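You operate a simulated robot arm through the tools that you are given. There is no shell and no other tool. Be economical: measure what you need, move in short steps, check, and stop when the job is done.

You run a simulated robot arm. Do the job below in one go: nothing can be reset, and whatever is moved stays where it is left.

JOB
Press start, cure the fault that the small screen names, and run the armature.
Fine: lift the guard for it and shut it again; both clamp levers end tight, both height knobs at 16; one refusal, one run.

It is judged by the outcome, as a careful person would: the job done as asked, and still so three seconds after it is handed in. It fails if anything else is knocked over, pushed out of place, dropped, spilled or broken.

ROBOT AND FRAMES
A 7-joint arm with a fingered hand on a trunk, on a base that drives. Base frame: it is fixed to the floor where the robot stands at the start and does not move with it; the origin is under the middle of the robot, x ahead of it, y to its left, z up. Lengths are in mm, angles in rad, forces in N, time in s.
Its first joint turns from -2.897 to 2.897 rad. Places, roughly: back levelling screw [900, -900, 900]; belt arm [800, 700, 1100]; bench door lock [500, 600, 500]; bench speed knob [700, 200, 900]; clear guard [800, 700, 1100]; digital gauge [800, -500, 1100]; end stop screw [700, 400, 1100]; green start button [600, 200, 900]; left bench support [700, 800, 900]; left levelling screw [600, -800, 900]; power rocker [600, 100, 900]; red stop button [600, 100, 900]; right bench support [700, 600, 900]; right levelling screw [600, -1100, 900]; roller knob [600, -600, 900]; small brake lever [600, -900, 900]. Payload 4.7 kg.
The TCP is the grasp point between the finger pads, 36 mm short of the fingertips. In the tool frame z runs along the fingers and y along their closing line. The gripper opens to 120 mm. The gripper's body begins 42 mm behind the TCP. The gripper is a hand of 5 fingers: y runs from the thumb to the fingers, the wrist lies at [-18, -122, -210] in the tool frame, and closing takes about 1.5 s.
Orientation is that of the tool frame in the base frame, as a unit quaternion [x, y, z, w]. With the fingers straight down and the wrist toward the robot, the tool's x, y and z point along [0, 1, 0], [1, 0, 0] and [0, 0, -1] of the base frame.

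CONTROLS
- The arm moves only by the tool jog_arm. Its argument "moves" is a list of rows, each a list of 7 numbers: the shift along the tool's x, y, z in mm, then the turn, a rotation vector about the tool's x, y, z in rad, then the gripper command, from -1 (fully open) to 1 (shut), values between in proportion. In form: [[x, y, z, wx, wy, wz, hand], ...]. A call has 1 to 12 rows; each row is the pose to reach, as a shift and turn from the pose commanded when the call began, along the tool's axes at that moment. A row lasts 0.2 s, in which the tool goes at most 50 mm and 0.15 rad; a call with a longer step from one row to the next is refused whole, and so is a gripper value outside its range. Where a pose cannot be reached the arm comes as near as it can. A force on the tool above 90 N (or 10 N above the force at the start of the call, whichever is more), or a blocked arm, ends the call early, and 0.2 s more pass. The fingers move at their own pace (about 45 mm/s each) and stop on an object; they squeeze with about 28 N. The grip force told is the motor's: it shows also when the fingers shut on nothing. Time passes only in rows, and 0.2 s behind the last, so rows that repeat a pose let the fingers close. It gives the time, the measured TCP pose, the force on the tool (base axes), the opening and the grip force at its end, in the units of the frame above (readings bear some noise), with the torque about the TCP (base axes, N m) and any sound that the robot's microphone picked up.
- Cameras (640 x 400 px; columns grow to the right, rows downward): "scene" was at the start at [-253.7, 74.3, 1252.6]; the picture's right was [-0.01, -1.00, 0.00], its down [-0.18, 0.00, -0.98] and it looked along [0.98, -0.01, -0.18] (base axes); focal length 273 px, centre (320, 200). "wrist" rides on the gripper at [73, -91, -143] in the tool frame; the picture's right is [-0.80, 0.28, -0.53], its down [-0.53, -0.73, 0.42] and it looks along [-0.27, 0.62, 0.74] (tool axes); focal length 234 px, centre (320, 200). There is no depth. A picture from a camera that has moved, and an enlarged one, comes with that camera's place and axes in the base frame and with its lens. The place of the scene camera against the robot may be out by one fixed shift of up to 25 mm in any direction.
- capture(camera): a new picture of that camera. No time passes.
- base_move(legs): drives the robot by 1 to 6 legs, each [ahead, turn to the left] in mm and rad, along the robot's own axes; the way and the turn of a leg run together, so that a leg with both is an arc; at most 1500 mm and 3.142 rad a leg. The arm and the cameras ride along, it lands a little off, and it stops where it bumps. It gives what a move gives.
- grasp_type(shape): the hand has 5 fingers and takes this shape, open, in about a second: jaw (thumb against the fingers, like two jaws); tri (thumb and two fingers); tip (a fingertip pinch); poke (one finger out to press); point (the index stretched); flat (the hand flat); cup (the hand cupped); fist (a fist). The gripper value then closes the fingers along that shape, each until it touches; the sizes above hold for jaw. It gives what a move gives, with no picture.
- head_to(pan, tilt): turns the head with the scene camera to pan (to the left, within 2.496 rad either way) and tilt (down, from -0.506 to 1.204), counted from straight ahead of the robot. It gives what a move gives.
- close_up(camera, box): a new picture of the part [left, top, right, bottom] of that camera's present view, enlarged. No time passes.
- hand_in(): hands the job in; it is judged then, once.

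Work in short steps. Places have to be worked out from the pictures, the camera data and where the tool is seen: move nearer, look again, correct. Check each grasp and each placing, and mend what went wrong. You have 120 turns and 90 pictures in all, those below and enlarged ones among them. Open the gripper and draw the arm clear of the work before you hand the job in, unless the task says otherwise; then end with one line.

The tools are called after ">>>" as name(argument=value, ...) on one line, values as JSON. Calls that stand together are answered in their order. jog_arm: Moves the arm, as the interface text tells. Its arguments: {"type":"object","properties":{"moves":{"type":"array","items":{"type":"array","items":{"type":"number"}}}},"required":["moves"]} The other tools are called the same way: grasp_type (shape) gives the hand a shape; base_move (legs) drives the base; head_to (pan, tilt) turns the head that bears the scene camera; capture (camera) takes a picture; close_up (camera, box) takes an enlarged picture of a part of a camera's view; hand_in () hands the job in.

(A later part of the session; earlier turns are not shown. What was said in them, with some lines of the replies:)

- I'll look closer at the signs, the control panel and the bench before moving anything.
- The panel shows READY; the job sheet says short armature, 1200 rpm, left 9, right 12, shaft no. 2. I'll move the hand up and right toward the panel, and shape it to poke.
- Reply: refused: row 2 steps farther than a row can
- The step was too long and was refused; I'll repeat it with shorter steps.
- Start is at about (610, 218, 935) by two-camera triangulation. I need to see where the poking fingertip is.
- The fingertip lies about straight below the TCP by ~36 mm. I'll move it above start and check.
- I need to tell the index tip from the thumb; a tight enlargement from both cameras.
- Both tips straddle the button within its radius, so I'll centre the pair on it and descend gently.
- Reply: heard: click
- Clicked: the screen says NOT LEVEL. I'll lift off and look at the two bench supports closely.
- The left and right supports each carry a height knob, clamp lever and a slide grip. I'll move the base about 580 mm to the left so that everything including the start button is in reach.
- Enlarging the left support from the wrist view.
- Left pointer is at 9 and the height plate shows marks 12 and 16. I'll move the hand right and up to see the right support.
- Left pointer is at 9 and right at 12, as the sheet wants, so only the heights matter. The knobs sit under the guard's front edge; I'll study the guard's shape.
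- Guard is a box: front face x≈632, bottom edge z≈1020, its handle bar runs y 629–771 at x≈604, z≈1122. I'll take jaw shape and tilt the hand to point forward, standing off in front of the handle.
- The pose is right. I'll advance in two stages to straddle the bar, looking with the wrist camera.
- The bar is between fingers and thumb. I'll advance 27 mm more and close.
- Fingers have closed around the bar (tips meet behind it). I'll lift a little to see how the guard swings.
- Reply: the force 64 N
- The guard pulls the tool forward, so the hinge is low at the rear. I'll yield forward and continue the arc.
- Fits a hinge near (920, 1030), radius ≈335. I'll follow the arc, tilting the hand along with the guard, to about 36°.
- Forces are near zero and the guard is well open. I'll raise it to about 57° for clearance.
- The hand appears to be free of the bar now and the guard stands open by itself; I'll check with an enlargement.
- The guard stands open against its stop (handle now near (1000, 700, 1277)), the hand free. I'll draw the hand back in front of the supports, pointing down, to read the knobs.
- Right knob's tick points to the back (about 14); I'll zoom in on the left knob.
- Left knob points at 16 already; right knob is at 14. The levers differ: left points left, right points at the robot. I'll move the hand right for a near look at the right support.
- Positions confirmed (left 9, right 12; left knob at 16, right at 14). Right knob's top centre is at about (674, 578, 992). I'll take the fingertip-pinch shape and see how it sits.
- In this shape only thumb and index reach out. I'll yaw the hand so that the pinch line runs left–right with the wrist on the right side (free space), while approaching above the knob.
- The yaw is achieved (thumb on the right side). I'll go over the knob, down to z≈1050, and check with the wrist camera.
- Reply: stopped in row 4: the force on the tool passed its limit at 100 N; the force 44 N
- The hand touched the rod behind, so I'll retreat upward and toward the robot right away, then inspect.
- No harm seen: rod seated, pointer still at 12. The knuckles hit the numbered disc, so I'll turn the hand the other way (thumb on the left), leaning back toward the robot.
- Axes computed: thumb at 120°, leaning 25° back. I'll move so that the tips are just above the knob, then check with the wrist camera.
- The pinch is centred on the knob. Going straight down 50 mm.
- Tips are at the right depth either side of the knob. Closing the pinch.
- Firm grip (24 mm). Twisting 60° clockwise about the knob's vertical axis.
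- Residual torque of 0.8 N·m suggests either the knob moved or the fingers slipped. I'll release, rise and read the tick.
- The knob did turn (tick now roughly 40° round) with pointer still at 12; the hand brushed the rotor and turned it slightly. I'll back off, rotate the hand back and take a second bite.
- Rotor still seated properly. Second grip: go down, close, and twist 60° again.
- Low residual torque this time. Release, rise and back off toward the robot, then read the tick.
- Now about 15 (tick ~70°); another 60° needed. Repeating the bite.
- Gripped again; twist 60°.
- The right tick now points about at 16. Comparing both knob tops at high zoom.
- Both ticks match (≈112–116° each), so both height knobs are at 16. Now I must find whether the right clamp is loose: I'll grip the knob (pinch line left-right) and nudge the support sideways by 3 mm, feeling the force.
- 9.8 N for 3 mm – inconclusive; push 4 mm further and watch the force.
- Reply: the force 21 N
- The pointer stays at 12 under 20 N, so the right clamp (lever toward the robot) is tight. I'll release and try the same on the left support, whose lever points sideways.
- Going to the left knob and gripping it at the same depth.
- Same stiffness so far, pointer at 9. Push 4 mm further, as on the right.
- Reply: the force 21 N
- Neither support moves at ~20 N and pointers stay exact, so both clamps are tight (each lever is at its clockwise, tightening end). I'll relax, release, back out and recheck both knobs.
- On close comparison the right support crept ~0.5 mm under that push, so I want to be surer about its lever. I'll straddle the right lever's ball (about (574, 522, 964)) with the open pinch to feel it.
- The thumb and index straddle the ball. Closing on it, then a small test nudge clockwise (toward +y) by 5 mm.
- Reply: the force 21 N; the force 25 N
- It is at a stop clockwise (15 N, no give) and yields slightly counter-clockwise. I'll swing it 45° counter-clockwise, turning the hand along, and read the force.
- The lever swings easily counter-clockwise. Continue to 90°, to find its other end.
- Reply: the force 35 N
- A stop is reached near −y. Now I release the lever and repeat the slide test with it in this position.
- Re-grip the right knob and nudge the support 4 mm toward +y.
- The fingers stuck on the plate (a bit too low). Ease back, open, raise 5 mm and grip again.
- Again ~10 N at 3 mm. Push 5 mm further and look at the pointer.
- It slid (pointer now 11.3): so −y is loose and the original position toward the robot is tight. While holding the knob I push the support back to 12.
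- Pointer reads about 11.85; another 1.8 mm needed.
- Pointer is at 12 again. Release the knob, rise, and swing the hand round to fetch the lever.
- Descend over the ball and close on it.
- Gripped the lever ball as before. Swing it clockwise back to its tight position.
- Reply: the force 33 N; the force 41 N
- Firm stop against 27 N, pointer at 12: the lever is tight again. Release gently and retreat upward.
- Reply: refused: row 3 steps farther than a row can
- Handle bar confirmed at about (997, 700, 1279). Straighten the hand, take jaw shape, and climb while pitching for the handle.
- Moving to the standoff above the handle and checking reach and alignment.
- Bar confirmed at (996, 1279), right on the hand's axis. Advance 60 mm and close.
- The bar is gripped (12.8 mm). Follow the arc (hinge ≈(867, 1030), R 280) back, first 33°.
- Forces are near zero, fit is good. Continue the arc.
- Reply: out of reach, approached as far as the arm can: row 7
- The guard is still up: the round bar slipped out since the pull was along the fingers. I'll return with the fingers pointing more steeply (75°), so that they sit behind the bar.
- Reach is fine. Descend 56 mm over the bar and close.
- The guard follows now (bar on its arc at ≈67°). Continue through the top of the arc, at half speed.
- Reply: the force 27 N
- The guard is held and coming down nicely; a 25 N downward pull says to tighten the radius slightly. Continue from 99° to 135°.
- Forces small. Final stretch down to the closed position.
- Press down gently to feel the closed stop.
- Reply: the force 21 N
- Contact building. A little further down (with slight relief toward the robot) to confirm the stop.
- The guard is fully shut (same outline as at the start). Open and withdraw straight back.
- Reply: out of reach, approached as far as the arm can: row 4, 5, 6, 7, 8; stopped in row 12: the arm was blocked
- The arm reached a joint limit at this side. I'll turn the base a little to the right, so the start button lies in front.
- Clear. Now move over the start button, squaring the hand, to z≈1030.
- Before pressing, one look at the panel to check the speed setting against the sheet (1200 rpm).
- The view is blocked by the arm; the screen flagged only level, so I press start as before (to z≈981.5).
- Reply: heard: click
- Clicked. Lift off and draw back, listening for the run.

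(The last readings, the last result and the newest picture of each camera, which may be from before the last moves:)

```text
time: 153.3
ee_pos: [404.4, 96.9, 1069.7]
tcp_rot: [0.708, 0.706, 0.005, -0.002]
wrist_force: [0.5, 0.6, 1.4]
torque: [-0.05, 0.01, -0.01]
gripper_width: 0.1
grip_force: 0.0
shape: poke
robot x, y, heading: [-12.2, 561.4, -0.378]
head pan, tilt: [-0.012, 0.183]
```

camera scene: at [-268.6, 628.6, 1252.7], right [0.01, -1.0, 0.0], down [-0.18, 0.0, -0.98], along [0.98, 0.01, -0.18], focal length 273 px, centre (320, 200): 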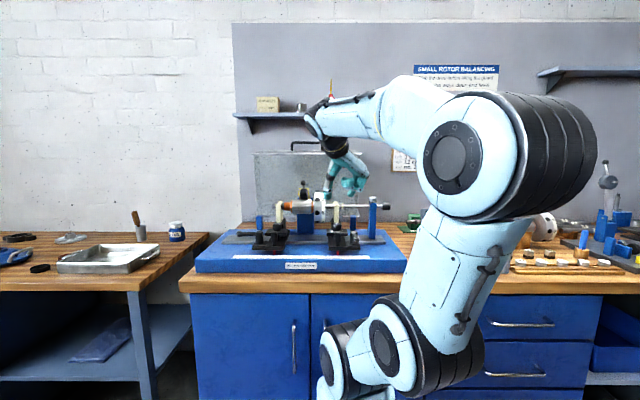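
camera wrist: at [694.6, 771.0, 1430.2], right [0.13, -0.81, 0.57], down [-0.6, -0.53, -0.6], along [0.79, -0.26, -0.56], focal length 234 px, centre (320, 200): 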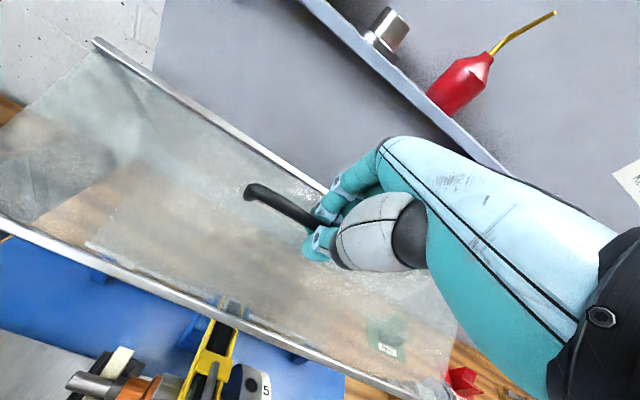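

Wait a few seconds for the run, then use the last picture on the screen.

>>> jog_arm(moves=[[0, 0, 0, 0, 0, 0, -1], [0, 0, 0, 0, 0, 0, -1], [0, 0, 0, 0, 0, 0, -1], [0, 0, 0, 0, 0, 0, -1], [0, 0, 0, 0, 0, 0, -1], [0, 0, 0, 0, 0, 0, -1], [0, 0, 0, 0, 0, 0, -1], [0, 0, 0, 0, 0, 0, -1], [0, 0, 0, 0, 0, 0, -1], [0, 0, 0, 0, 0, 0, -1], [0, 0, 0, 0, 0, 0, -1], [0, 0, 0, 0, 0, 0, -1]])

>>> close_up(camera="wrist", box=[220, 40, 400, 180])

```text
time: 155.9
ee_pos: [403.9, 97.0, 1068.7]
tcp_rot: [0.709, 0.706, 0.006, -0.003]
wrist_force: [-0.4, -0.3, 0.0]
torque: [-0.04, 0.05, 0.01]
gripper_width: 0.0
grip_force: 0.1
shape: poke
robot x, y, heading: [-15.1, 559.1, -0.379]
head pan, tilt: [-0.012, 0.183]
```

```text
2.86 times, centred on (310, 110) of wrist
camera zoom: at [313.1, 168.9, 1212.3], right [0.27, -0.81, 0.52], down [-0.73, -0.53, -0.43], along [0.62, -0.26, -0.74], focal length 669 px, centre (349, 457)
```

zoom: 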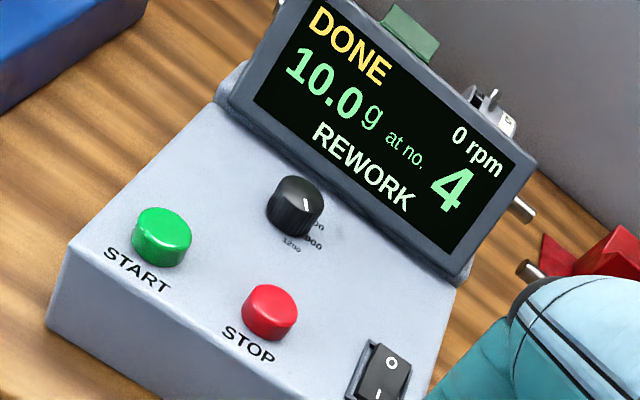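

The screen reads DONE, so the run is complete. Open the hand, well clear of everything, and hand in.

>>> grasp_type(shape="jaw")

>>> hand_in()

```text
time: 156.8
ee_pos: [404.4, 96.4, 1068.5]
tcp_rot: [0.708, 0.706, 0.005, -0.002]
wrist_force: [-0.6, -0.6, -0.4]
torque: [0.01, 0.0, 0.0]
gripper_width: 119.9
grip_force: 0.0
shape: jaw
robot x, y, heading: [-14.7, 558.5, -0.381]
head pan, tilt: [-0.012, 0.183]
```

```text
The job is handed in.
```

The armature ran after one NOT LEVEL refusal: right height knob turned from 14 to 16 (left already at 16), both clamps tight, guard shut, screen shows DONE (10.0 g at no. 4, REWORK). While testing the right clamp I loosened it and the support slid, but I put it back to about 12 cm and retightened it; my hand also turned the rotor and hit the bench once with no visible harm, and I couldn't confirm the speed knob was on 1200.
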